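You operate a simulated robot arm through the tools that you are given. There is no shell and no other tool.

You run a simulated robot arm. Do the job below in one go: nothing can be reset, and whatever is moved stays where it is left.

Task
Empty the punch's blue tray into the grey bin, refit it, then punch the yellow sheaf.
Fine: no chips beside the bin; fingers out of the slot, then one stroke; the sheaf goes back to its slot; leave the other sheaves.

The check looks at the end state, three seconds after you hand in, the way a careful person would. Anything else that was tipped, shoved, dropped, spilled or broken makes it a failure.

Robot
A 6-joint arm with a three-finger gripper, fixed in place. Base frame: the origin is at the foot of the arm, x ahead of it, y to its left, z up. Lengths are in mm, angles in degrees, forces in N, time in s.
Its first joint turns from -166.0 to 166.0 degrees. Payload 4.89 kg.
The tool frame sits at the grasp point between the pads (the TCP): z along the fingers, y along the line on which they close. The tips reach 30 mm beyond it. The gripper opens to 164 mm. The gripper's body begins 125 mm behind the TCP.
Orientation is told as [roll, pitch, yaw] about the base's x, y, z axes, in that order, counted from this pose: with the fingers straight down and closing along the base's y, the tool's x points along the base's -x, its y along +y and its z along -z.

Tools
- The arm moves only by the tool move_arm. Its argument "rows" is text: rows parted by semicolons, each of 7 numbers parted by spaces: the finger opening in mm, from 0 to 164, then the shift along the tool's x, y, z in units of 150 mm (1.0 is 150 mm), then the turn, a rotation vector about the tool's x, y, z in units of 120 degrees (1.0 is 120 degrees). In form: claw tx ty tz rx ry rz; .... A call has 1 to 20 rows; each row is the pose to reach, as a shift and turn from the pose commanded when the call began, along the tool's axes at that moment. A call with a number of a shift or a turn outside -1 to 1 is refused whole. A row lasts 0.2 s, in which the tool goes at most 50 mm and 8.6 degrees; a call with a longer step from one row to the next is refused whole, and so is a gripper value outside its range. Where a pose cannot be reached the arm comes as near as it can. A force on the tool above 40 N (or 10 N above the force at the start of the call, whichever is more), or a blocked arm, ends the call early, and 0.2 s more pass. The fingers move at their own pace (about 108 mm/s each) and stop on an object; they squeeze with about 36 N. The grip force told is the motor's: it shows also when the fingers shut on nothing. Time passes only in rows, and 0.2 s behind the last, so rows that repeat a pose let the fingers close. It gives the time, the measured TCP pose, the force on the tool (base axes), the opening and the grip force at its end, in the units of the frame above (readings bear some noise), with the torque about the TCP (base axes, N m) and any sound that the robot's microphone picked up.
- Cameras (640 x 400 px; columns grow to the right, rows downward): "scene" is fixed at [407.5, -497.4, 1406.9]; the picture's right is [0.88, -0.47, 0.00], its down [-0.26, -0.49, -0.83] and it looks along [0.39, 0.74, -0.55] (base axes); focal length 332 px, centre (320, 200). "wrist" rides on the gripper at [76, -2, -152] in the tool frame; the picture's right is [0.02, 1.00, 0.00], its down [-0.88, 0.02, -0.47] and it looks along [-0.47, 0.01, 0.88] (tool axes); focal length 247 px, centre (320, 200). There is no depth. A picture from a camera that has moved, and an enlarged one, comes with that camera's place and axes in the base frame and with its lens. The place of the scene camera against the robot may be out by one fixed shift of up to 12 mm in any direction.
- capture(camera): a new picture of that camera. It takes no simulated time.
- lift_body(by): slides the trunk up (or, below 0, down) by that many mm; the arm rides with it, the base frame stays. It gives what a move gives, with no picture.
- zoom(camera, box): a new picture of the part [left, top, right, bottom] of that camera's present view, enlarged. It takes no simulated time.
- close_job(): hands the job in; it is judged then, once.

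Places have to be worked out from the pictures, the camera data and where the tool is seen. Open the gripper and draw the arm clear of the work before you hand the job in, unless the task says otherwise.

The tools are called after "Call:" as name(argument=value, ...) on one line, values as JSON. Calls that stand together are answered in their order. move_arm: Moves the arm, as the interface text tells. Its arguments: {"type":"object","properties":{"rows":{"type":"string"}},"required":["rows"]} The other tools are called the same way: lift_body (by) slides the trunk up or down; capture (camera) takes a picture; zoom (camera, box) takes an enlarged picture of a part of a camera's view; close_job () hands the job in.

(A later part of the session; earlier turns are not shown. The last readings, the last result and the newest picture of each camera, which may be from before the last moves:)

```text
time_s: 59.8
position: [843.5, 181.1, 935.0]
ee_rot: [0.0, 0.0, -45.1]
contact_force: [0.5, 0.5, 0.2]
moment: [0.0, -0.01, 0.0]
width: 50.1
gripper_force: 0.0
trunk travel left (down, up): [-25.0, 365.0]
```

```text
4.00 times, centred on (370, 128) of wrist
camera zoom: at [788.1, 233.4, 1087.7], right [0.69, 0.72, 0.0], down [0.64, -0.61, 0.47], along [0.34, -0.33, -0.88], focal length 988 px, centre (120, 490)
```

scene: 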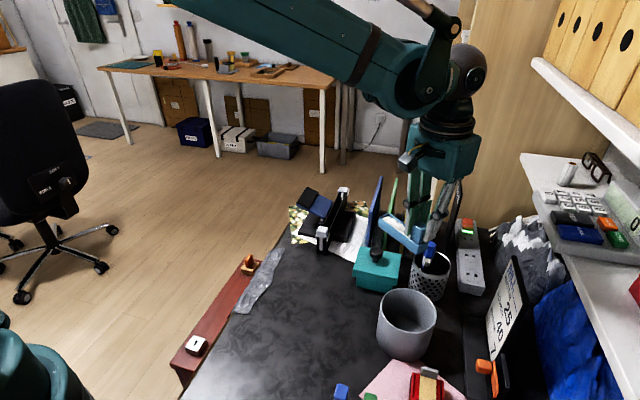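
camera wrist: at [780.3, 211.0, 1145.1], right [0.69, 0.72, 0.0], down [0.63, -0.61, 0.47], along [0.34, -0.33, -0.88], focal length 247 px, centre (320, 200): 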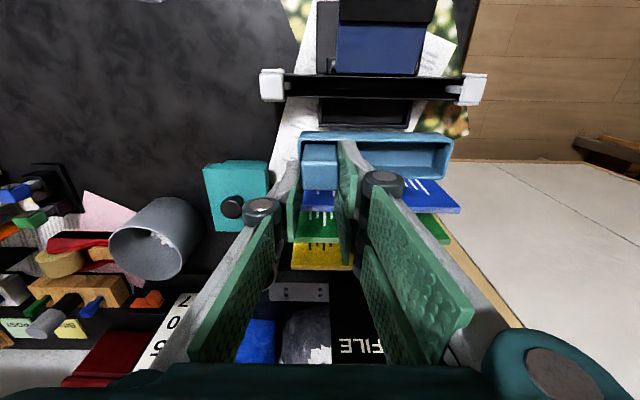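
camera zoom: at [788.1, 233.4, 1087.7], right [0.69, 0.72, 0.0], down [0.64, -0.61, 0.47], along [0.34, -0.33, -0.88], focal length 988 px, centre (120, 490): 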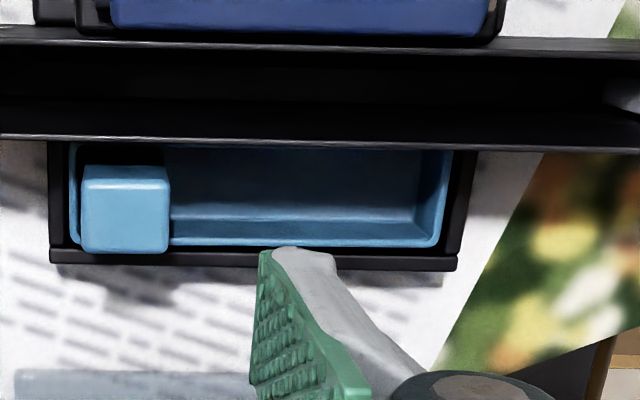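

The tray sits exactly as in the first picture, now empty. For the sheaf farther out I raise the trunk again, which also lifts the tool clear.

Call:
lift_body(by=250)

Call:
capture(camera="wrist")

Call:
zoom(camera="scene", box=[350, 160, 480, 270])

```text
time_s: 62.3
position: [843.7, 181.1, 1183.8]
ee_rot: [-0.1, 0.0, -44.9]
contact_force: [-0.2, -0.3, -0.2]
moment: [0.01, -0.01, 0.0]
width: 50.0
gripper_force: 0.1
trunk travel left (down, up): [-275.0, 115.0]
```

```text
taken
camera wrist: at [788.2, 233.5, 1337.3], right [0.69, 0.72, 0.0], down [0.64, -0.61, 0.47], along [0.34, -0.33, -0.88], focal length 247 px, centre (320, 200)
```

wrist: 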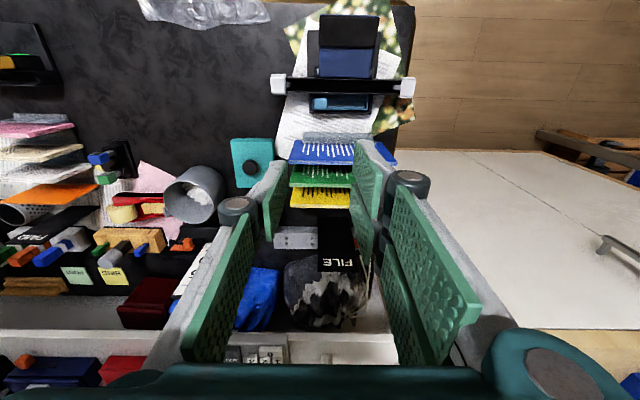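

```text
3.64 times, centred on (415, 215) of scene
camera zoom: at [407.5, -497.4, 1406.9], right [0.88, -0.47, 0.0], down [-0.26, -0.49, -0.83], along [0.39, 0.74, -0.55], focal length 1208 px, centre (-26, 146)
```

zoom: 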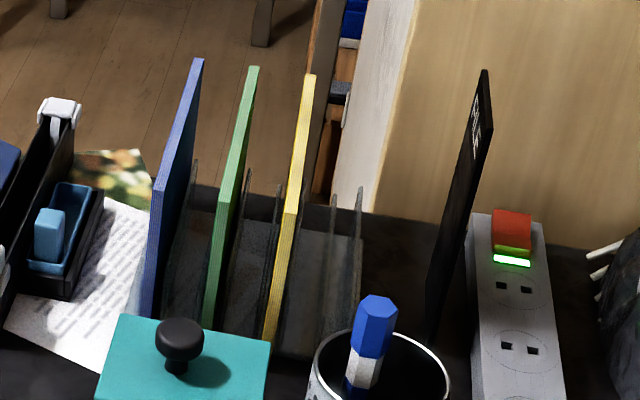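

I move over the rack with yaw 45°, so the camera looks along the sheaves, for exact measurements.

Call:
move_arm(rows="100 -0.059 -0.062 0.08 0 0 -0.068; 164 -0.118 -0.124 0.16 0 0 -0.136; 164 -0.177 -0.186 0.25 0 0 -0.204; 164 -0.236 -0.248 0.33 0 0 -0.272; 164 -0.295 -0.31 0.41 0 0 -0.34; 164 -0.354 -0.372 0.5 0 0 -0.408; 164 -0.413 -0.434 0.58 0 0 -0.476; 164 -0.472 -0.496 0.66 0 0 -0.544; 164 -0.531 -0.558 0.74 0 0 -0.612; 164 -0.59 -0.62 0.82 0 0 -0.68; 164 -0.647 -0.682 0.9 0 0 -0.75; 164 -0.647 -0.682 0.9 0 0 -0.75")

Call:
capture(camera="wrist")

Call:
zoom(camera="wrist", box=[210, 120, 370, 340])

```text
time_s: 64.9
position: [840.3, 39.4, 1049.2]
ee_rot: [0.0, -0.1, 45.0]
contact_force: [-0.6, -0.2, 0.2]
moment: [0.02, 0.02, 0.04]
width: 164.0
gripper_force: 0.0
trunk travel left (down, up): [-275.0, 115.0]
```

```text
taken
camera wrist: at [786.2, -15.7, 1201.8], right [-0.72, 0.69, 0.0], down [0.61, 0.64, 0.47], along [0.33, 0.34, -0.88], focal length 247 px, centre (320, 200)
```

wrist: 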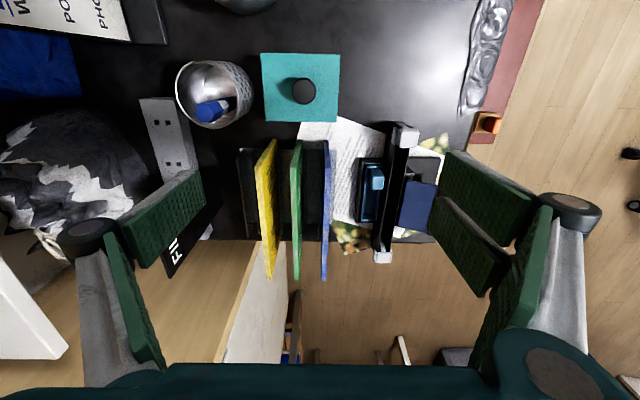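

```text
1.82 times, centred on (290, 230) of wrist
camera zoom: at [786.2, -15.7, 1201.8], right [-0.72, 0.69, 0.0], down [0.61, 0.64, 0.47], along [0.33, 0.34, -0.88], focal length 449 px, centre (374, 146)
```

zoom: 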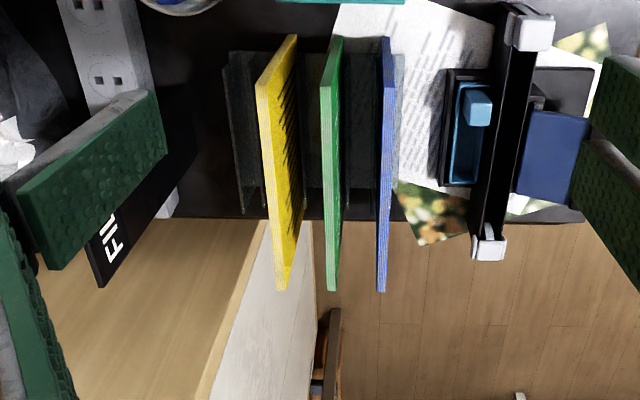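

I zoom in on the near and far ends of the sheaves and the rack from here.

Call:
zoom(camera="wrist", box=[230, 130, 340, 200])

Call:
zoom(camera="wrist", box=[230, 215, 340, 285])

Call:
move_arm(rows="164 0 -0.22 0 0 0 0; 164 0 -0.44 0 0 0 0; 164 0 -0.667 0 0 0 0; 164 0 -0.667 0 0 0 0")

Call:
capture(camera="wrist")

Call:
zoom(camera="wrist", box=[280, 130, 390, 200])

Call:
zoom(camera="wrist", box=[280, 215, 390, 285])

```text
5.71 times, centred on (285, 165) of wrist
camera zoom: at [786.2, -15.7, 1201.8], right [-0.72, 0.69, 0.0], down [0.61, 0.64, 0.47], along [0.33, 0.34, -0.88], focal length 1411 px, centre (520, 400)
```

zoom: 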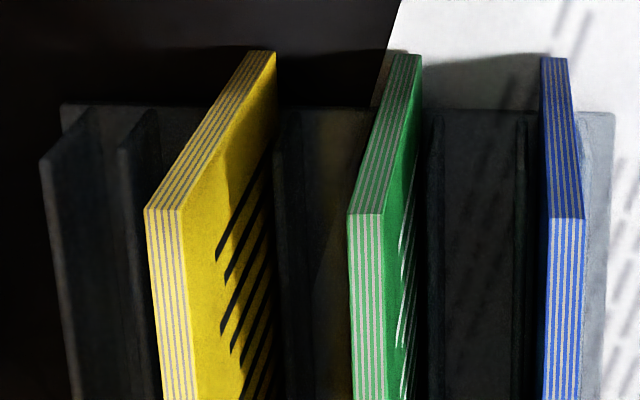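

```text
5.71 times, centred on (285, 250) of wrist
camera zoom: at [786.2, -15.7, 1201.8], right [-0.72, 0.69, 0.0], down [0.61, 0.64, 0.47], along [0.33, 0.34, -0.88], focal length 1411 px, centre (520, -86)
```

zoom: 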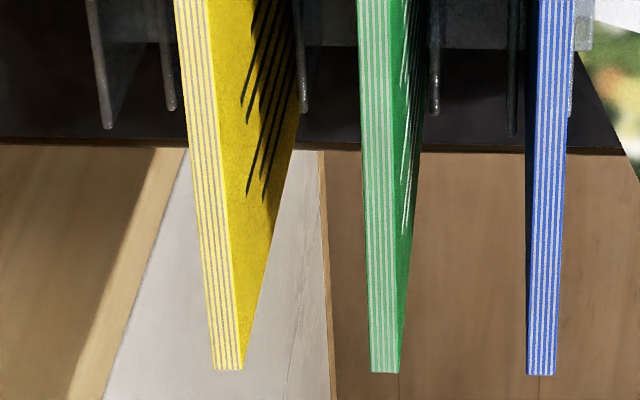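

```text
time_s: 65.9
position: [911.2, -30.7, 1050.9]
ee_rot: [0.0, 0.0, 44.9]
contact_force: [-0.1, -0.7, -0.1]
moment: [0.09, 0.07, 0.01]
width: 163.8
gripper_force: 0.1
trunk travel left (down, up): [-275.0, 115.0]
```

```text
taken
camera wrist: at [858.5, -85.9, 1203.7], right [-0.72, 0.69, 0.0], down [0.61, 0.64, 0.47], along [0.33, 0.34, -0.88], focal length 247 px, centre (320, 200)
```

wrist: 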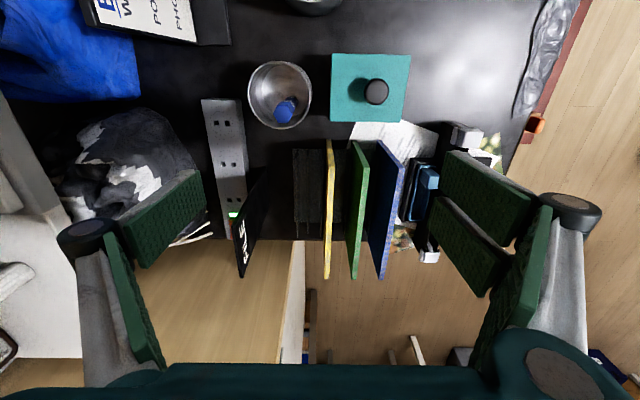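

```text
5.71 times, centred on (335, 165) of wrist
camera zoom: at [858.5, -85.9, 1203.7], right [-0.72, 0.69, 0.0], down [0.61, 0.64, 0.47], along [0.33, 0.34, -0.88], focal length 1411 px, centre (234, 400)
```

zoom: 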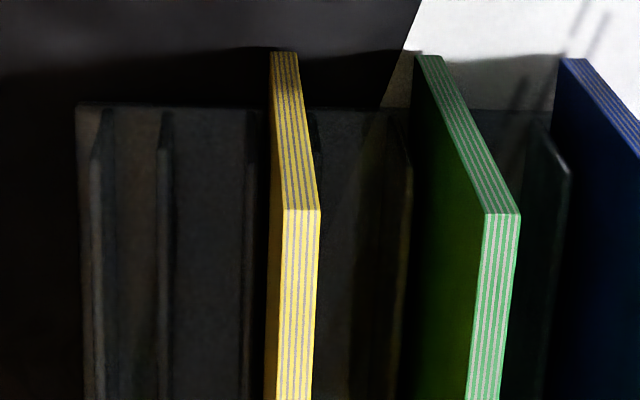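

```text
5.71 times, centred on (335, 250) of wrist
camera zoom: at [858.5, -85.9, 1203.7], right [-0.72, 0.69, 0.0], down [0.61, 0.64, 0.47], along [0.33, 0.34, -0.88], focal length 1411 px, centre (234, -86)
```

zoom: 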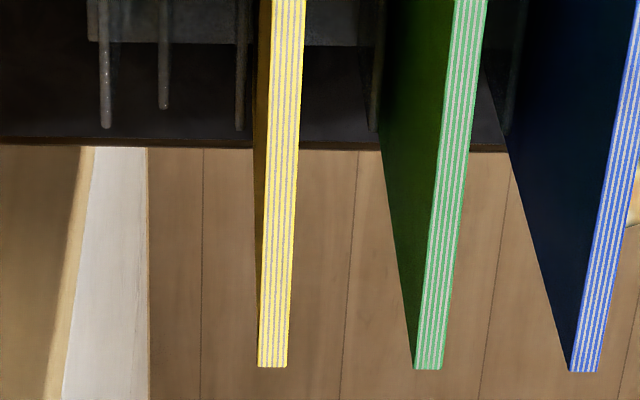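

The yellow sheaf measures about 206 mm long (e1 664–870), 8.5 mm thick with its middle at e2≈-649, top z≈888; green is 48 mm away. Before taking it I look straight down into the punch slot.

Call:
move_arm(rows="164 0 0.25 0 0 0 0; 164 0 0.5 0 0 0 0; 164 0 0.75 0 0 0 0; 164 0 1 0 0 0 0; 164 0 1 0 0 0 0")

Call:
move_arm(rows="164 0 0.25 0.2 0 0 0; 164 0 0.5 0.4 0 0 0; 164 0 0.6 0.5 0 0 0; 164 0 0.6 0.5 0 0 0")

Call:
capture(camera="wrist")

Call:
zoom(camera="wrist", box=[290, 100, 350, 160])

Call:
zoom(camera="wrist", box=[290, 160, 350, 220])

Call:
zoom(camera="wrist", box=[290, 220, 350, 280])

```text
time_s: 67.1
position: [803.0, 76.0, 1049.1]
ee_rot: [0.0, -0.1, 45.0]
contact_force: [-0.4, -0.2, 0.7]
moment: [-0.08, -0.06, -0.01]
width: 164.1
gripper_force: 0.0
trunk travel left (down, up): [-275.0, 115.0]
```

```text
time_s: 68.1
position: [740.3, 139.3, 974.3]
ee_rot: [0.0, 0.0, 45.1]
contact_force: [-0.2, 0.7, 0.2]
moment: [-0.1, 0.01, -0.02]
width: 163.9
gripper_force: 0.1
trunk travel left (down, up): [-275.0, 115.0]
```

```text
taken
camera wrist: at [687.2, 84.6, 1127.6], right [-0.72, 0.69, 0.0], down [0.61, 0.64, 0.47], along [0.33, 0.34, -0.88], focal length 247 px, centre (320, 200)
```

wrist: 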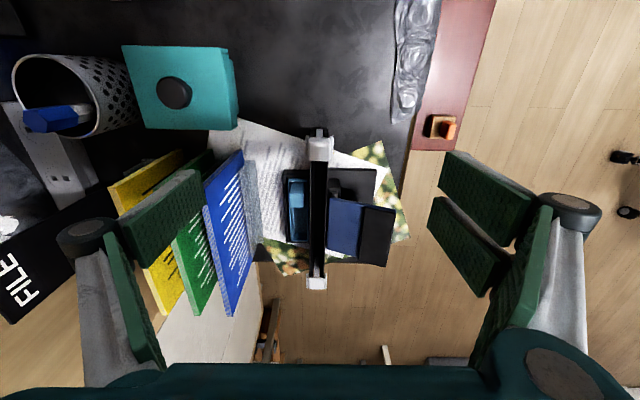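

```text
6.67 times, centred on (320, 130) of wrist
camera zoom: at [687.2, 84.6, 1127.6], right [-0.72, 0.69, 0.0], down [0.61, 0.64, 0.47], along [0.33, 0.34, -0.88], focal length 1646 px, centre (320, 667)
```

zoom: 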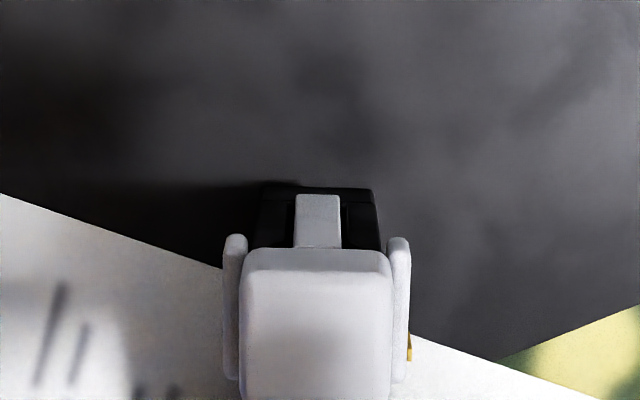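

```text
6.67 times, centred on (320, 190) of wrist
camera zoom: at [687.2, 84.6, 1127.6], right [-0.72, 0.69, 0.0], down [0.61, 0.64, 0.47], along [0.33, 0.34, -0.88], focal length 1646 px, centre (320, 267)
```

zoom: 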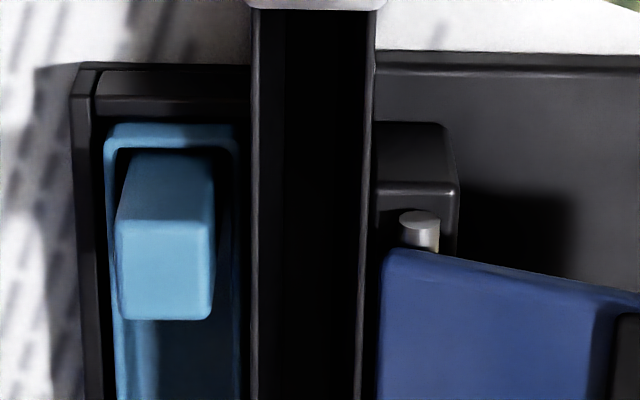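

```text
6.67 times, centred on (320, 250) of wrist
camera zoom: at [687.2, 84.6, 1127.6], right [-0.72, 0.69, 0.0], down [0.61, 0.64, 0.47], along [0.33, 0.34, -0.88], focal length 1646 px, centre (320, -133)
```

zoom: 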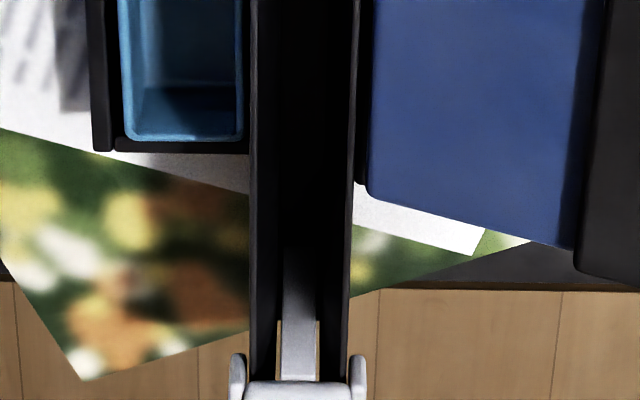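

The slot is a funnel with its middle at e2≈-425.4, and the stops leave about 228 mm between e1 654 and 882, so the sheaf's centre at e1≈767 already matches. I move above the yellow sheaf with a 40 mm opening.

Call:
move_arm(rows="100 -0.1 -0.15 -0.2 0 0 0; 60 -0.22 -0.36 -0.35 0 0 0; 40 -0.33 -0.56 -0.5 0 0 0; 40 -0.45 -0.75 -0.5 0 0 0; 40 -0.45 -0.75 -0.5 0 0 0")

Call:
move_arm(rows="40 -0.11 -0.19 0 0 0 0; 40 -0.22 -0.38 0 0 0 0; 40 -0.33 -0.57 0 0 0 0; 40 -0.437 -0.745 0 0 0 0; 40 -0.437 -0.745 0 0 0 0")

Call:
capture(camera="wrist")

Call:
zoom(camera="wrist", box=[240, 80, 400, 200])

Call:
capture(camera="scene")

```text
time_s: 69.3
position: [867.2, 106.1, 1048.6]
ee_rot: [-0.1, 0.0, 45.0]
contact_force: [0.2, -0.5, -0.4]
moment: [0.04, 0.13, 0.0]
width: 40.1
gripper_force: 0.1
trunk travel left (down, up): [-275.0, 115.0]
```

```text
time_s: 70.5
position: [992.5, 73.7, 1048.7]
ee_rot: [0.0, 0.0, 45.0]
contact_force: [1.4, 0.0, -0.6]
moment: [-0.02, 0.05, -0.02]
width: 40.2
gripper_force: 0.1
trunk travel left (down, up): [-275.0, 115.0]
```

```text
taken
camera wrist: at [939.9, 18.3, 1202.1], right [-0.72, 0.69, 0.0], down [0.61, 0.64, 0.47], along [0.33, 0.34, -0.88], focal length 247 px, centre (320, 200)
```

wrist: 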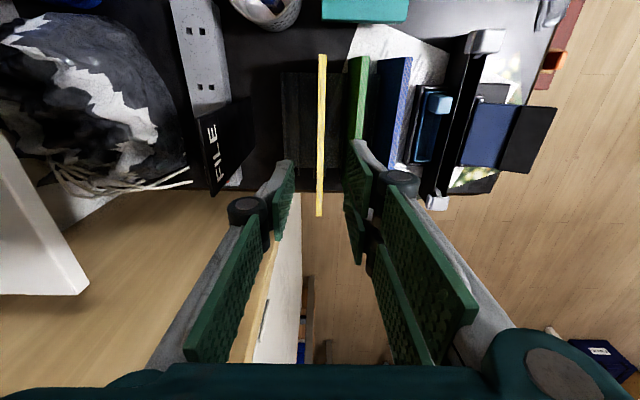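

```text
3.33 times, centred on (320, 140) of wrist
camera zoom: at [939.9, 18.3, 1202.1], right [-0.72, 0.69, 0.0], down [0.61, 0.64, 0.47], along [0.33, 0.34, -0.88], focal length 823 px, centre (320, 400)
```

zoom: 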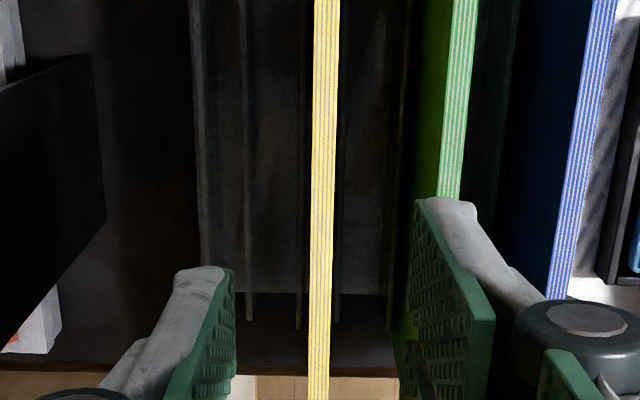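

```text
taken
```

scene: 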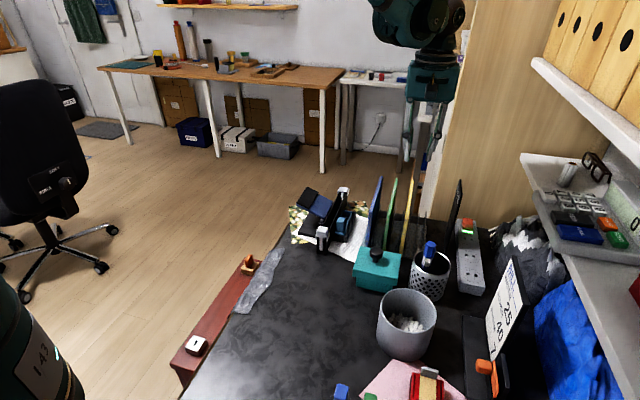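

The sheaf runs centrally between the fingers. I go down 120 mm, check, then down to the gripping depth.

Call:
move_arm(rows="40 0 0 0.25 0 0 0; 40 0 0 0.5 0 0 0; 40 0 0 0.7 0 0 0; 40 0 0 0.8 0 0 0; 40 0 0 0.8 0 0 0")

Call:
capture(camera="wrist")

Call:
zoom(camera="scene", box=[360, 120, 480, 260])

```text
time_s: 71.7
position: [994.0, 75.0, 927.4]
ee_rot: [0.0, 0.0, 45.0]
contact_force: [-0.7, -0.1, -0.3]
moment: [0.01, 0.05, -0.03]
width: 39.9
gripper_force: 0.1
trunk travel left (down, up): [-275.0, 115.0]
```

```text
taken
camera wrist: at [940.9, 19.1, 1080.2], right [-0.72, 0.69, 0.0], down [0.61, 0.64, 0.47], along [0.33, 0.34, -0.88], focal length 247 px, centre (320, 200)
```

wrist: 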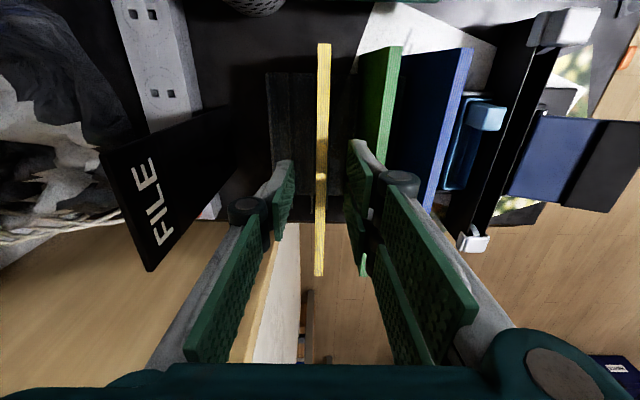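

```text
2.86 times, centred on (420, 190) of scene
camera zoom: at [407.5, -497.4, 1406.9], right [0.88, -0.47, 0.0], down [-0.26, -0.49, -0.83], along [0.39, 0.74, -0.55], focal length 949 px, centre (34, 229)
```

zoom: 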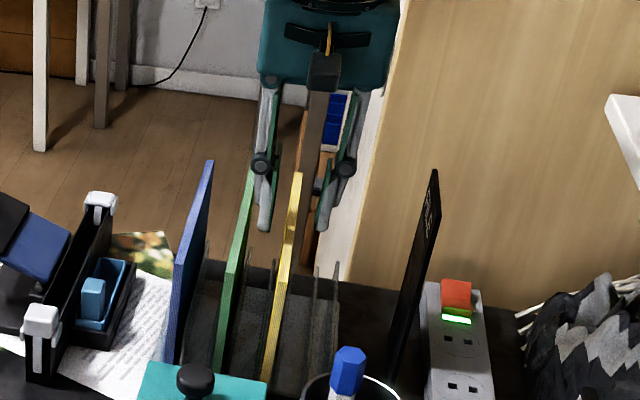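

Both sides clear. I go down to z≈872.

Call:
move_arm(rows="40 0 0 0.1 0 0 0; 40 0 0 0.2 0 0 0; 40 0 0 0.28 0 0 0; 40 0 0 0.34 0 0 0; 40 0 0 0.37 0 0 0; 40 0 0 0.37 0 0 0")

Call:
capture(camera="wrist")

Call:
zoom(camera="scene", box=[360, 120, 480, 260])

```text
time_s: 73.1
position: [993.7, 74.9, 873.3]
ee_rot: [0.0, 0.0, 45.0]
contact_force: [-0.1, 0.5, 0.6]
moment: [0.01, 0.01, 0.01]
width: 40.0
gripper_force: 0.2
trunk travel left (down, up): [-275.0, 115.0]
```

```text
taken
camera wrist: at [940.6, 19.2, 1026.3], right [-0.72, 0.69, 0.0], down [0.61, 0.64, 0.47], along [0.33, 0.34, -0.88], focal length 247 px, centre (320, 200)
```

wrist: 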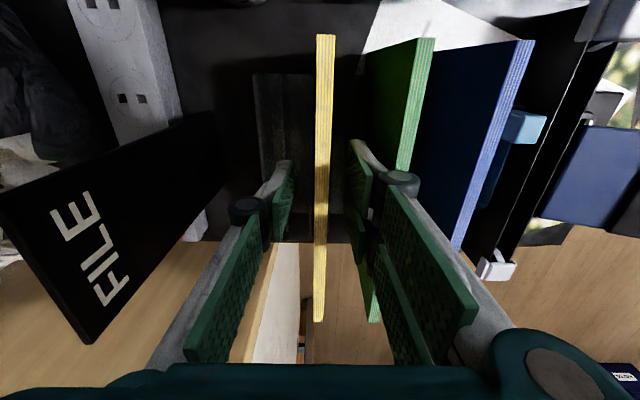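

```text
2.86 times, centred on (420, 190) of scene
camera zoom: at [407.5, -497.4, 1406.9], right [0.88, -0.47, 0.0], down [-0.26, -0.49, -0.83], along [0.39, 0.74, -0.55], focal length 949 px, centre (34, 229)
```

zoom: 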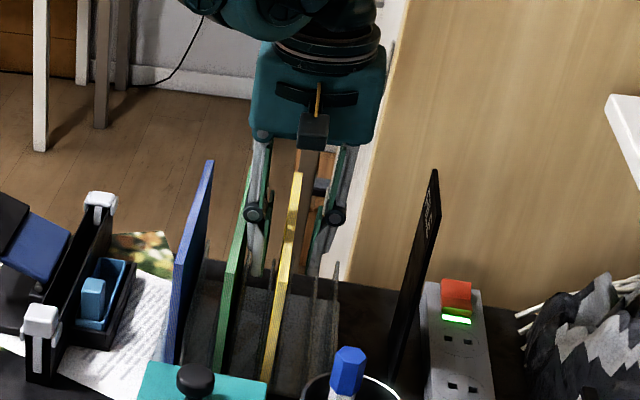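

No contact with the neighbours. I close on the yellow sheaf.

Call:
move_arm(rows="20 0 0 0 0 0 0; 0 0 0 0 0 0 0; 0 0 0 0 0 0 0; 0 0 0 0 0 0 0")

Call:
zoom(camera="wrist", box=[220, 30, 440, 330])

```text
time_s: 74.1
position: [993.5, 75.3, 873.1]
ee_rot: [0.1, 0.0, 45.0]
contact_force: [-0.4, -0.3, -0.3]
moment: [-0.08, 0.07, 0.01]
width: 8.7
gripper_force: 36.2
trunk travel left (down, up): [-275.0, 115.0]
```

```text
1.33 times, centred on (330, 180) of wrist
camera zoom: at [940.6, 19.2, 1026.4], right [-0.72, 0.69, 0.0], down [0.61, 0.64, 0.47], along [0.33, 0.34, -0.88], focal length 329 px, centre (307, 227)
```

zoom: 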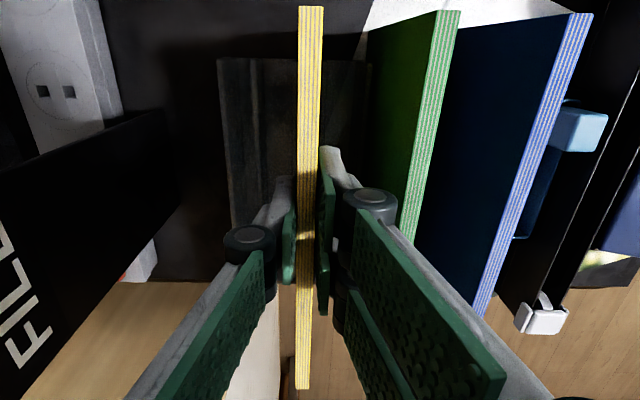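

Gripped at 8.7 mm. I lift it straight up, watching for any snag.

Call:
move_arm(rows="0 0 0 -0.04 0 0 0; 0 0 0 -0.1 0 0 0; 0 0 0 -0.2 0 0 0; 0 0 0 -0.35 0 0 0; 0 0 0 -0.5 0 0 0; 0 0 0 -0.65 0 0 0; 0 0 0 -0.8 0 0 0; 0 0 0 -0.93 0 0 0; 0 0 0 -1 0 0 0; 0 0 0 -1 0 0 0")

Call:
move_arm(rows="0 0 0 -0.08 0 0 0; 0 0 0 -0.16 0 0 0; 0 0 0 -0.2 0 0 0; 0 0 0 -0.2 0 0 0")

Call:
capture(camera="wrist")

Call:
zoom(camera="scene", box=[340, 60, 480, 260])

```text
time_s: 76.3
position: [992.2, 74.3, 1023.9]
ee_rot: [0.0, -0.1, 45.0]
contact_force: [-0.3, 0.6, -1.8]
moment: [0.02, -0.01, 0.03]
width: 8.2
gripper_force: 36.2
trunk travel left (down, up): [-275.0, 115.0]
```

```text
time_s: 77.3
position: [991.7, 77.2, 1053.4]
ee_rot: [0.0, 0.0, 45.0]
contact_force: [0.4, 0.0, -2.2]
moment: [0.02, -0.01, -0.01]
width: 8.7
gripper_force: 35.8
trunk travel left (down, up): [-275.0, 115.0]
```

```text
taken
camera wrist: at [939.7, 19.6, 1206.6], right [-0.72, 0.69, 0.0], down [0.61, 0.64, 0.47], along [0.33, 0.34, -0.88], focal length 247 px, centre (320, 200)
```

wrist: 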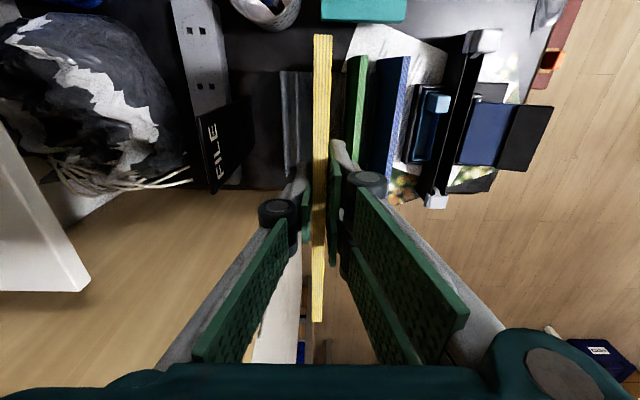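

```text
2.00 times, centred on (410, 160) of scene
camera zoom: at [407.5, -497.4, 1406.9], right [0.88, -0.47, 0.0], down [-0.26, -0.49, -0.83], along [0.39, 0.74, -0.55], focal length 664 px, centre (140, 280)
```

zoom: 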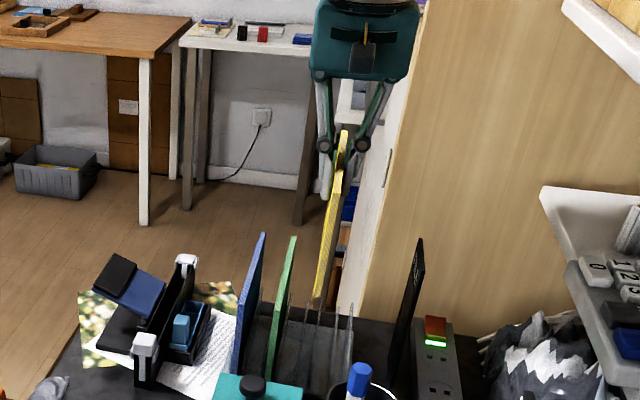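

The sheaf is out, its lower edge at about z=920, above the other sheaves' tops at 888. I carry it sideways 224 mm over to the slot.

Call:
move_arm(rows="0 0 0.06 0 0 0 0; 0 0 0.18 0 0 0 0; 0 0 0.33 0 0 0 0; 0 0 0.48 0 0 0 0; 0 0 0.62 0 0 0 0; 0 0 0.71 0 0 0 0; 0 0 0.75 0 0 0 0; 0 0 0.75 0 0 0 0")

Call:
move_arm(rows="0 0 0.06 0 0 0 0; 0 0 0.18 0 0 0 0; 0 0 0.33 0 0 0 0; 0 0 0.48 0 0 0 0; 0 0 0.62 0 0 0 0; 0 0 0.71 0 0 0 0; 0 0 0.744 0 0 0 0; 0 0 0.744 0 0 0 0")

Call:
capture(camera="wrist")

Call:
zoom(camera="scene", box=[270, 60, 410, 260])

```text
time_s: 79.1
position: [913.2, 153.0, 1052.6]
ee_rot: [0.0, -0.1, 45.0]
contact_force: [0.3, -0.4, -1.6]
moment: [-0.04, 0.02, 0.0]
width: 8.5
gripper_force: 35.3
trunk travel left (down, up): [-275.0, 115.0]
```

```text
time_s: 80.9
position: [834.9, 232.5, 1053.8]
ee_rot: [0.0, 0.0, 45.0]
contact_force: [-0.8, 0.1, -1.9]
moment: [-0.02, 0.04, 0.01]
width: 8.6
gripper_force: 35.9
trunk travel left (down, up): [-275.0, 115.0]
```

```text
taken
camera wrist: at [781.7, 177.4, 1206.8], right [-0.72, 0.69, 0.0], down [0.61, 0.64, 0.47], along [0.33, 0.34, -0.88], focal length 247 px, centre (320, 200)
```

wrist: 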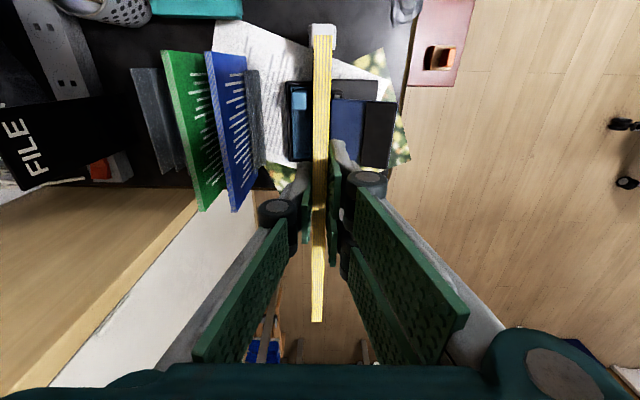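

```text
2.00 times, centred on (340, 160) of scene
camera zoom: at [407.5, -497.4, 1406.9], right [0.88, -0.47, 0.0], down [-0.26, -0.49, -0.83], along [0.39, 0.74, -0.55], focal length 664 px, centre (280, 280)
```

zoom: 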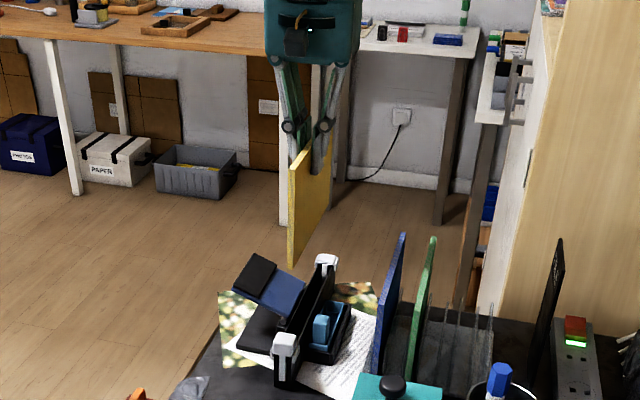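

The sheaf hangs over the slot, between the two stops. I lower it until its lower edge is just above the bar and check the alignment.

Call:
move_arm(rows="0 0 0 0.08 0 0 0; 0 0 0 0.2 0 0 0; 0 0 0 0.35 0 0 0; 0 0 0 0.5 0 0 0; 0 0 0 0.6 0 0 0; 0 0 0 0.67 0 0 0; 0 0 0 0.7 0 0 0; 0 0 0 0.7 0 0 0")

Call:
zoom(camera="scene", box=[300, 140, 380, 260])

Call:
capture(camera="wrist")

Call:
zoom(camera="wrist", box=[270, 0, 370, 80])

```text
time_s: 82.7
position: [835.3, 233.5, 949.2]
ee_rot: [0.0, 0.0, 45.1]
contact_force: [-0.3, -0.4, -3.0]
moment: [-0.06, 0.06, -0.01]
width: 8.7
gripper_force: 36.0
trunk travel left (down, up): [-275.0, 115.0]
```

```text
3.33 times, centred on (340, 200) of scene
camera zoom: at [407.5, -497.4, 1406.9], right [0.88, -0.47, 0.0], down [-0.26, -0.49, -0.83], along [0.39, 0.74, -0.55], focal length 1107 px, centre (253, 200)
```

zoom: 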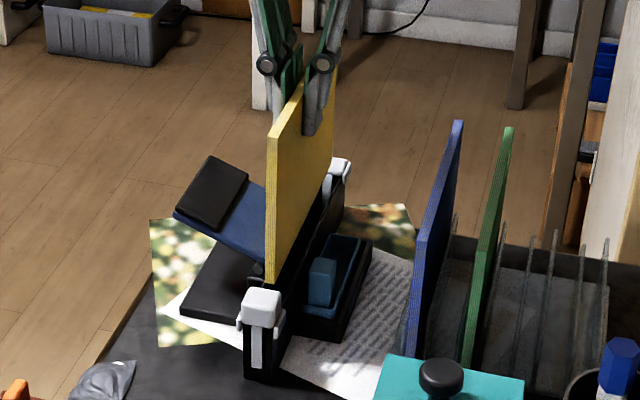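

```text
taken
camera wrist: at [782.3, 177.5, 1101.9], right [-0.72, 0.69, 0.0], down [0.61, 0.64, 0.47], along [0.33, 0.34, -0.88], focal length 247 px, centre (320, 200)
```

wrist: 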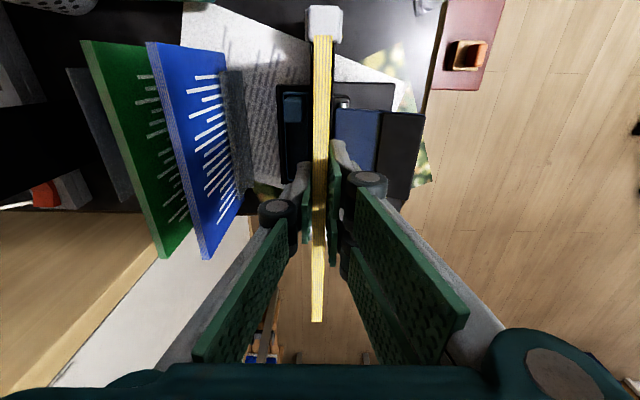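

```text
5.00 times, centred on (320, 40) of wrist
camera zoom: at [782.3, 177.5, 1101.9], right [-0.72, 0.69, 0.0], down [0.61, 0.64, 0.47], along [0.33, 0.34, -0.88], focal length 1235 px, centre (320, 1000)
```

zoom: 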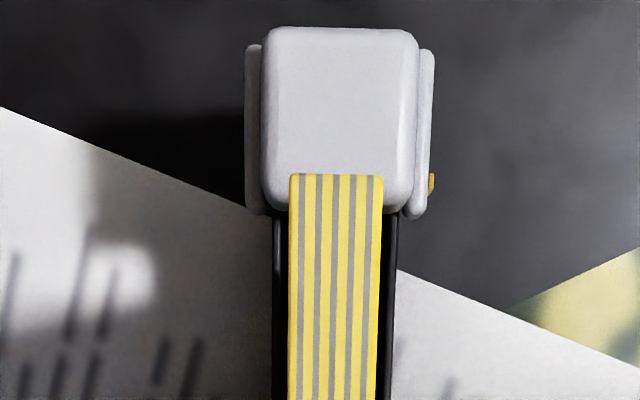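

The lower edge is between the stops, about 2 mm off the slot's middle. I correct that and lower it into the funnel, watching the force.

Call:
move_arm(rows="0 0 0.012 0.03 0 0 0; 0 0 0.012 0.09 0 0 0; 0 0 0.012 0.15 0 0 0; 0 0 0.012 0.21 0 0 0; 0 0 0.012 0.27 0 0 0; 0 0 0.012 0.32 0 0 0; 0 0 0.012 0.36 0 0 0; 0 0 0.012 0.4 0 0 0; 0 0 0.012 0.4 0 0 0")

Call:
zoom(camera="scene", box=[300, 140, 380, 260])

Call:
zoom(camera="wrist", box=[270, 0, 370, 80])

```text
time_s: 84.7
position: [834.0, 233.7, 887.5]
ee_rot: [0.0, 0.0, 45.0]
contact_force: [-0.3, 0.2, -2.2]
moment: [-0.03, 0.02, 0.02]
width: 8.5
gripper_force: 36.5
trunk travel left (down, up): [-275.0, 115.0]
```

```text
3.33 times, centred on (340, 200) of scene
camera zoom: at [407.5, -497.4, 1406.9], right [0.88, -0.47, 0.0], down [-0.26, -0.49, -0.83], along [0.39, 0.74, -0.55], focal length 1107 px, centre (253, 200)
```

zoom: 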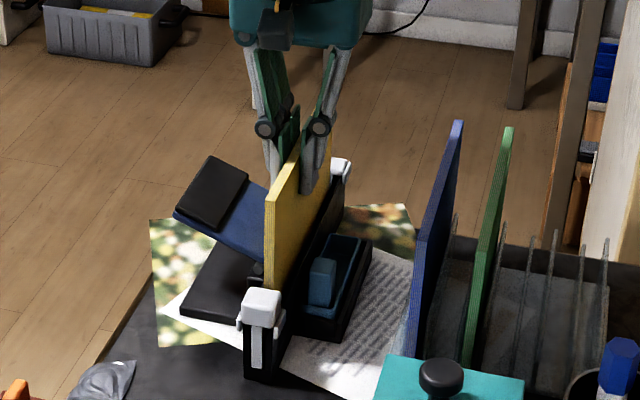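

```text
5.00 times, centred on (320, 40) of wrist
camera zoom: at [781.4, 178.5, 1040.7], right [-0.72, 0.69, 0.0], down [0.61, 0.64, 0.47], along [0.33, 0.34, -0.88], focal length 1235 px, centre (320, 1000)
```

zoom: 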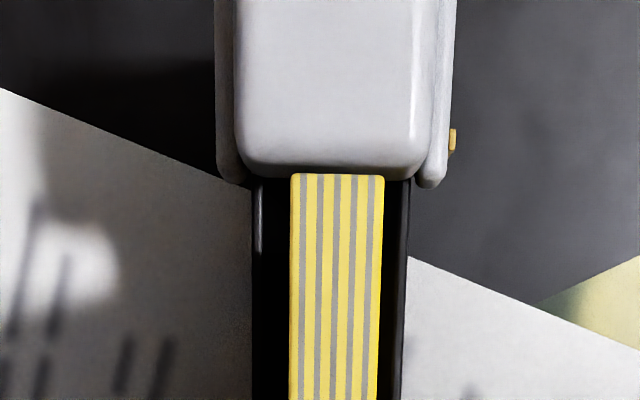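

Still free at z≈887. I continue in about 2–3 mm steps until the sheaf rests on the slot's floor.

Call:
move_arm(rows="0 0 0 0.02 0 0 0; 0 0 0 0.04 0 0 0; 0 0 0 0.06 0 0 0; 0 0 0 0.075 0 0 0; 0 0 0 0.09 0 0 0; 0 0 0 0.1 0 0 0")

```text
time_s: 86.1
position: [833.1, 232.7, 874.5]
ee_rot: [0.0, -0.1, 45.1]
contact_force: [2.5, 4.4, 31.6]
moment: [0.11, -0.13, 0.03]
width: 8.5
gripper_force: 36.2
trunk travel left (down, up): [-275.0, 115.0]
```

The sheaf has bottomed (about 31 N at TCP z=874.5). I ease off a millimetre, open the fingers a little and see whether it stands by itself.

Call:
move_arm(rows="0 0 0 -0.01 0 0 0; 14 0 0 -0.01 0 0 0; 20 0 0 -0.01 0 0 0; 20 0 0 -0.01 0 0 0; 20 0 0 -0.01 0 0 0")

Call:
zoom(camera="wrist", box=[220, 20, 420, 330])

Call:
zoom(camera="scene", box=[300, 140, 380, 260])

```text
time_s: 87.3
position: [834.4, 232.9, 874.3]
ee_rot: [0.0, 0.0, 45.1]
contact_force: [0.1, 0.4, -0.6]
moment: [0.0, -0.01, -0.01]
width: 20.1
gripper_force: 0.0
trunk travel left (down, up): [-275.0, 115.0]
```

```text
1.29 times, centred on (320, 175) of wrist
camera zoom: at [780.8, 178.4, 1028.5], right [-0.72, 0.69, 0.0], down [0.61, 0.64, 0.47], along [0.33, 0.34, -0.88], focal length 319 px, centre (320, 232)
```

zoom: 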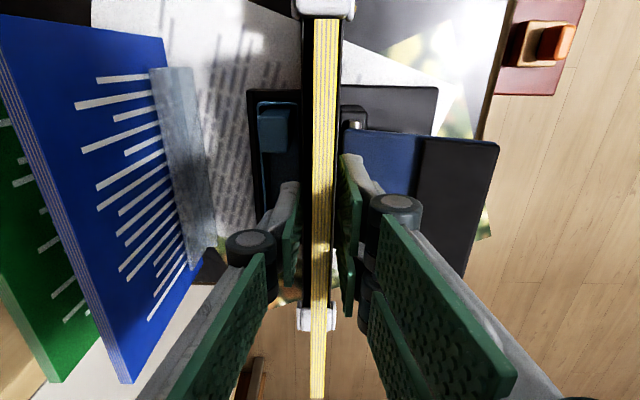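

```text
3.33 times, centred on (340, 200) of scene
camera zoom: at [407.5, -497.4, 1406.9], right [0.88, -0.47, 0.0], down [-0.26, -0.49, -0.83], along [0.39, 0.74, -0.55], focal length 1107 px, centre (253, 200)
```

zoom: 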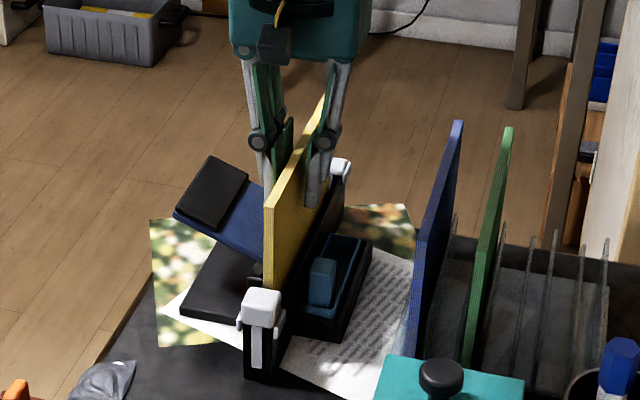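

It stands upright on its own, with no force on the tool. I open further and draw the fingers straight up and away.

Call:
move_arm(rows="30 0 0 0 0 0 0; 40 0 0 0 0 0 0; 40 0 0 -0.06 0 0 0; 40 0 0 -0.16 0 0 0; 40 0 0 -0.3 0 0 0; 40 0 0 -0.5 0 0 0; 40 0 0 -0.7 0 0 0; 40 0 0 -0.9 0 0 0; 40 0 0 -1 0 0 0; 40 0 0 -1 0 0 0")

Call:
zoom(camera="scene", box=[300, 140, 380, 260])

Call:
capture(camera="wrist")

```text
time_s: 89.5
position: [833.9, 232.6, 1024.6]
ee_rot: [0.0, -0.1, 44.9]
contact_force: [-0.8, 0.3, 0.9]
moment: [0.01, -0.01, 0.02]
width: 40.0
gripper_force: 0.1
trunk travel left (down, up): [-275.0, 115.0]
```

```text
3.33 times, centred on (340, 200) of scene
camera zoom: at [407.5, -497.4, 1406.9], right [0.88, -0.47, 0.0], down [-0.26, -0.49, -0.83], along [0.39, 0.74, -0.55], focal length 1107 px, centre (253, 200)
```

zoom: 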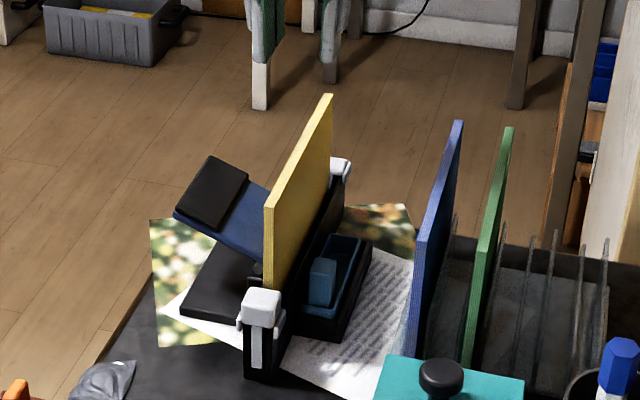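

```text
taken
camera wrist: at [779.6, 177.6, 1177.5], right [-0.72, 0.69, 0.0], down [0.61, 0.64, 0.47], along [0.33, 0.34, -0.88], focal length 247 px, centre (320, 200)
```

wrist: 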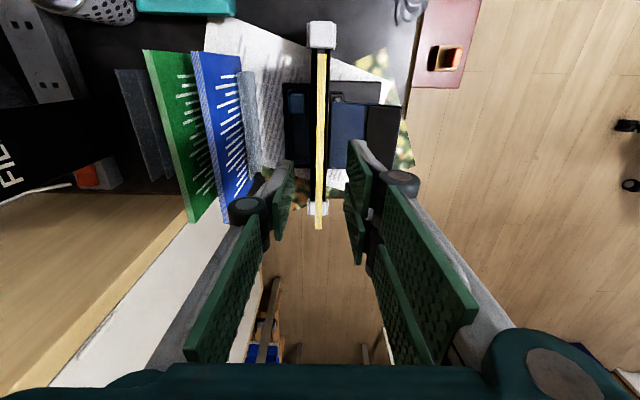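

The sheaf stands upright in the slot and the fingers are well clear. Now I measure the lever's pad from two positions before the stroke.

Call:
zoom(camera="wrist", box=[300, 80, 420, 190])

Call:
zoom(camera="wrist", box=[290, 10, 350, 60])

Call:
move_arm(rows="40 0.1 0.2 0 0 0 0; 40 0.2 0.4 0 0 0 0; 40 0.3 0.6 0 0 0 0; 40 0.3 0.6 0 0 0 0")

Call:
capture(camera="wrist")

Call:
zoom(camera="wrist", box=[230, 90, 350, 200])

```text
3.64 times, centred on (360, 135) of wrist
camera zoom: at [779.6, 177.6, 1177.5], right [-0.72, 0.69, 0.0], down [0.61, 0.64, 0.47], along [0.33, 0.34, -0.88], focal length 898 px, centre (174, 436)
```

zoom: 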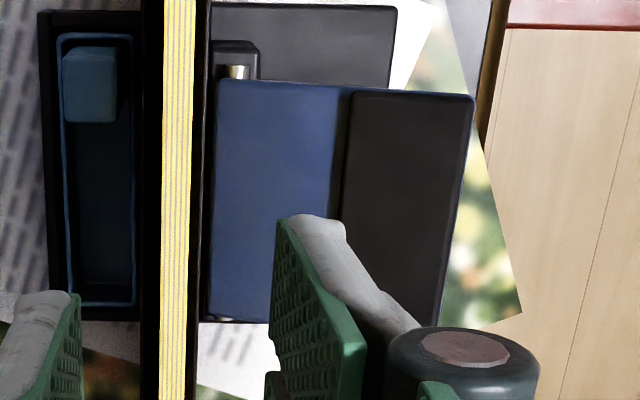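

```text
8.00 times, centred on (320, 35) of wrist
camera zoom: at [779.6, 177.6, 1177.5], right [-0.72, 0.69, 0.0], down [0.61, 0.64, 0.47], along [0.33, 0.34, -0.88], focal length 1976 px, centre (320, 1520)
```

zoom: 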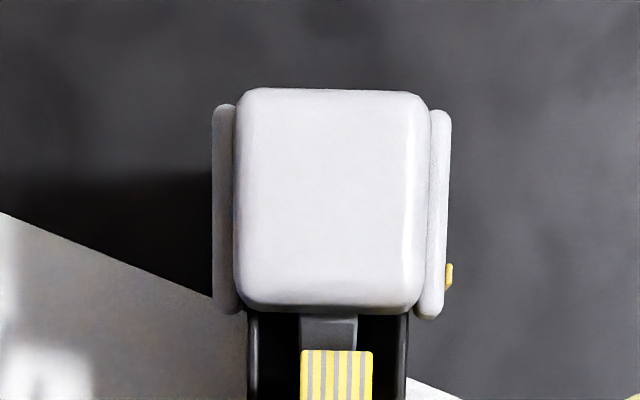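

```text
time_s: 90.5
position: [738.5, 265.3, 1026.8]
ee_rot: [0.0, 0.1, 45.0]
contact_force: [-0.9, -0.6, 0.1]
moment: [-0.01, -0.11, -0.03]
width: 40.0
gripper_force: 0.1
trunk travel left (down, up): [-275.0, 115.0]
```

```text
taken
camera wrist: at [685.0, 209.8, 1179.1], right [-0.72, 0.69, 0.0], down [0.61, 0.64, 0.47], along [0.33, 0.34, -0.88], focal length 247 px, centre (320, 200)
```

wrist: 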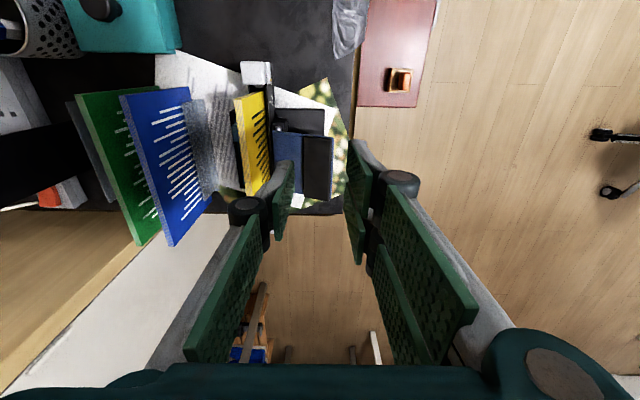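

```text
3.64 times, centred on (290, 145) of wrist
camera zoom: at [685.0, 209.8, 1179.1], right [-0.72, 0.69, 0.0], down [0.61, 0.64, 0.47], along [0.33, 0.34, -0.88], focal length 898 px, centre (429, 400)
```

zoom: 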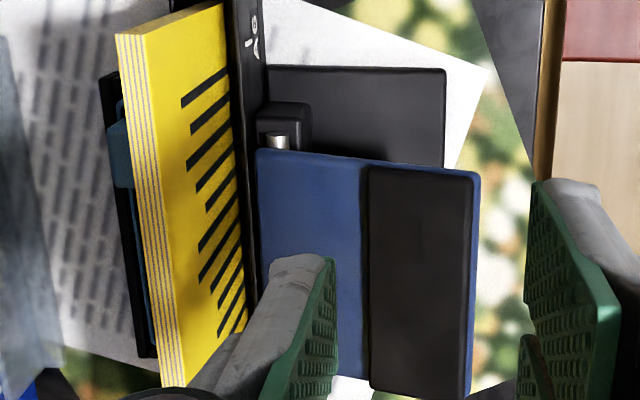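

The sheaf is centred on the punch (about 9–12 mm to each stop). The lever's black pad lies at e1 718–810, e2 -358…-316, rising from z≈815 to 834. I close the fingers and go over the pad's outer half.

Call:
move_arm(rows="20 -0.18 0.012 0 0 0 0; 0 -0.36 0.024 0 0 0 0; 0 -0.36 0.024 0.25 0 0 0; 0 -0.36 0.024 0.5 0 0 0; 0 -0.36 0.024 0.7 0 0 0; 0 -0.36 0.024 0.85 0 0 0; 0 -0.36 0.024 0.93 0 0 0; 0 -0.36 0.024 0.93 0 0 0")

Call:
zoom(camera="scene", box=[280, 140, 380, 260])

Call:
capture(camera="wrist")

```text
time_s: 92.3
position: [774.1, 307.8, 885.0]
ee_rot: [-0.1, 0.0, 45.0]
contact_force: [0.4, -0.1, -0.5]
moment: [-0.05, 0.03, 0.0]
width: 0.0
gripper_force: 36.3
trunk travel left (down, up): [-275.0, 115.0]
```

```text
3.33 times, centred on (330, 200) of scene
camera zoom: at [407.5, -497.4, 1406.9], right [0.88, -0.47, 0.0], down [-0.26, -0.49, -0.83], along [0.39, 0.74, -0.55], focal length 1107 px, centre (287, 200)
```

zoom: 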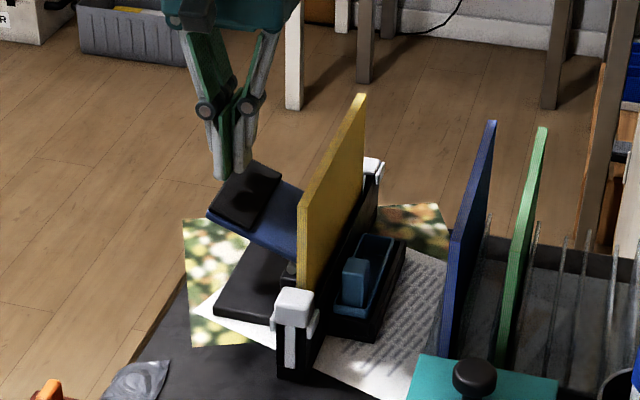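

```text
taken
camera wrist: at [721.4, 251.7, 1038.6], right [-0.72, 0.69, 0.0], down [0.61, 0.64, 0.47], along [0.33, 0.34, -0.88], focal length 247 px, centre (320, 200)
```

wrist: 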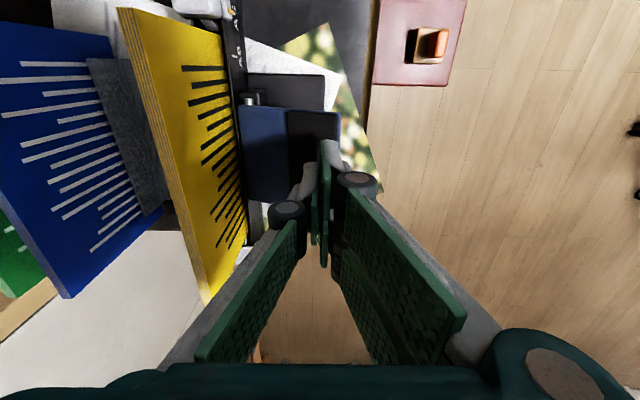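

Fingers are closed above the pad, clear of the sheaf. I begin the stroke: steady downward steps of about 4 mm, watching the force.

Call:
move_arm(rows="0 0 0 0.05 0 0 0; 0 0 0 0.1 0 0 0; 0 0 0 0.13 0 0 0; 0 0 0 0.16 0 0 0; 0 0 0 0.19 0 0 0; 0 0 0 0.22 0 0 0; 0 0 0 0.25 0 0 0; 0 0 0 0.28 0 0 0; 0 0 0 0.31 0 0 0; 0 0 0 0.34 0 0 0")

```text
time_s: 94.5
position: [773.1, 306.3, 835.7]
ee_rot: [-0.1, 0.0, 45.0]
contact_force: [-3.6, 9.2, 16.9]
moment: [0.29, 0.21, -0.02]
width: 0.1
gripper_force: 36.1
trunk travel left (down, up): [-275.0, 115.0]
```

The lever is moving down against about 17 N. I continue the same stroke downwards.

Call:
move_arm(rows="0 0 0 0.03 0 0 0; 0 0 0 0.06 0 0 0; 0 0 0 0.09 0 0 0; 0 0 0 0.12 0 0 0; 0 0 0 0.15 0 0 0; 0 0 0 0.18 0 0 0; 0 0 0 0.21 0 0 0; 0 0 0 0.24 0 0 0; 0 0 0 0.27 0 0 0; 0 0 0 0.3 0 0 0; 0 0 0 0.33 0 0 0; 0 0 0 0.36 0 0 0")

Call:
zoom(camera="scene", box=[280, 140, 380, 260])

```text
time_s: 94.9
position: [773.9, 304.7, 834.0]
ee_rot: [-0.1, 0.0, 45.0]
contact_force: [-1.4, 1.1, 33.0]
moment: [0.0, 0.27, -0.02]
width: 5.9
gripper_force: 35.6
trunk travel left (down, up): [-275.0, 115.0]
stopped in row 1: the force on the tool passed its limit at 49 N (the readings are from after the stop); the commanded pose is now the measured one
```

```text
3.33 times, centred on (330, 200) of scene
camera zoom: at [407.5, -497.4, 1406.9], right [0.88, -0.47, 0.0], down [-0.26, -0.49, -0.83], along [0.39, 0.74, -0.55], focal length 1107 px, centre (287, 200)
```

zoom: 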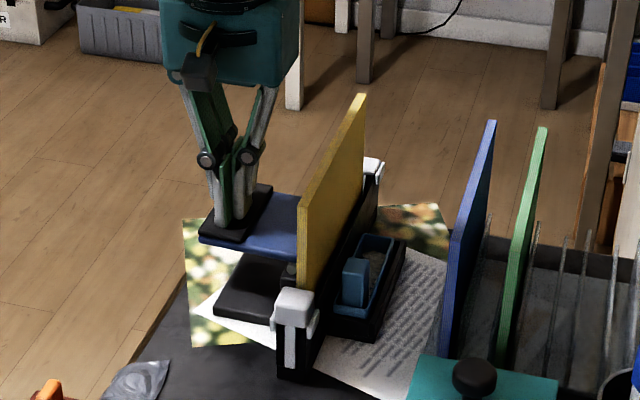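

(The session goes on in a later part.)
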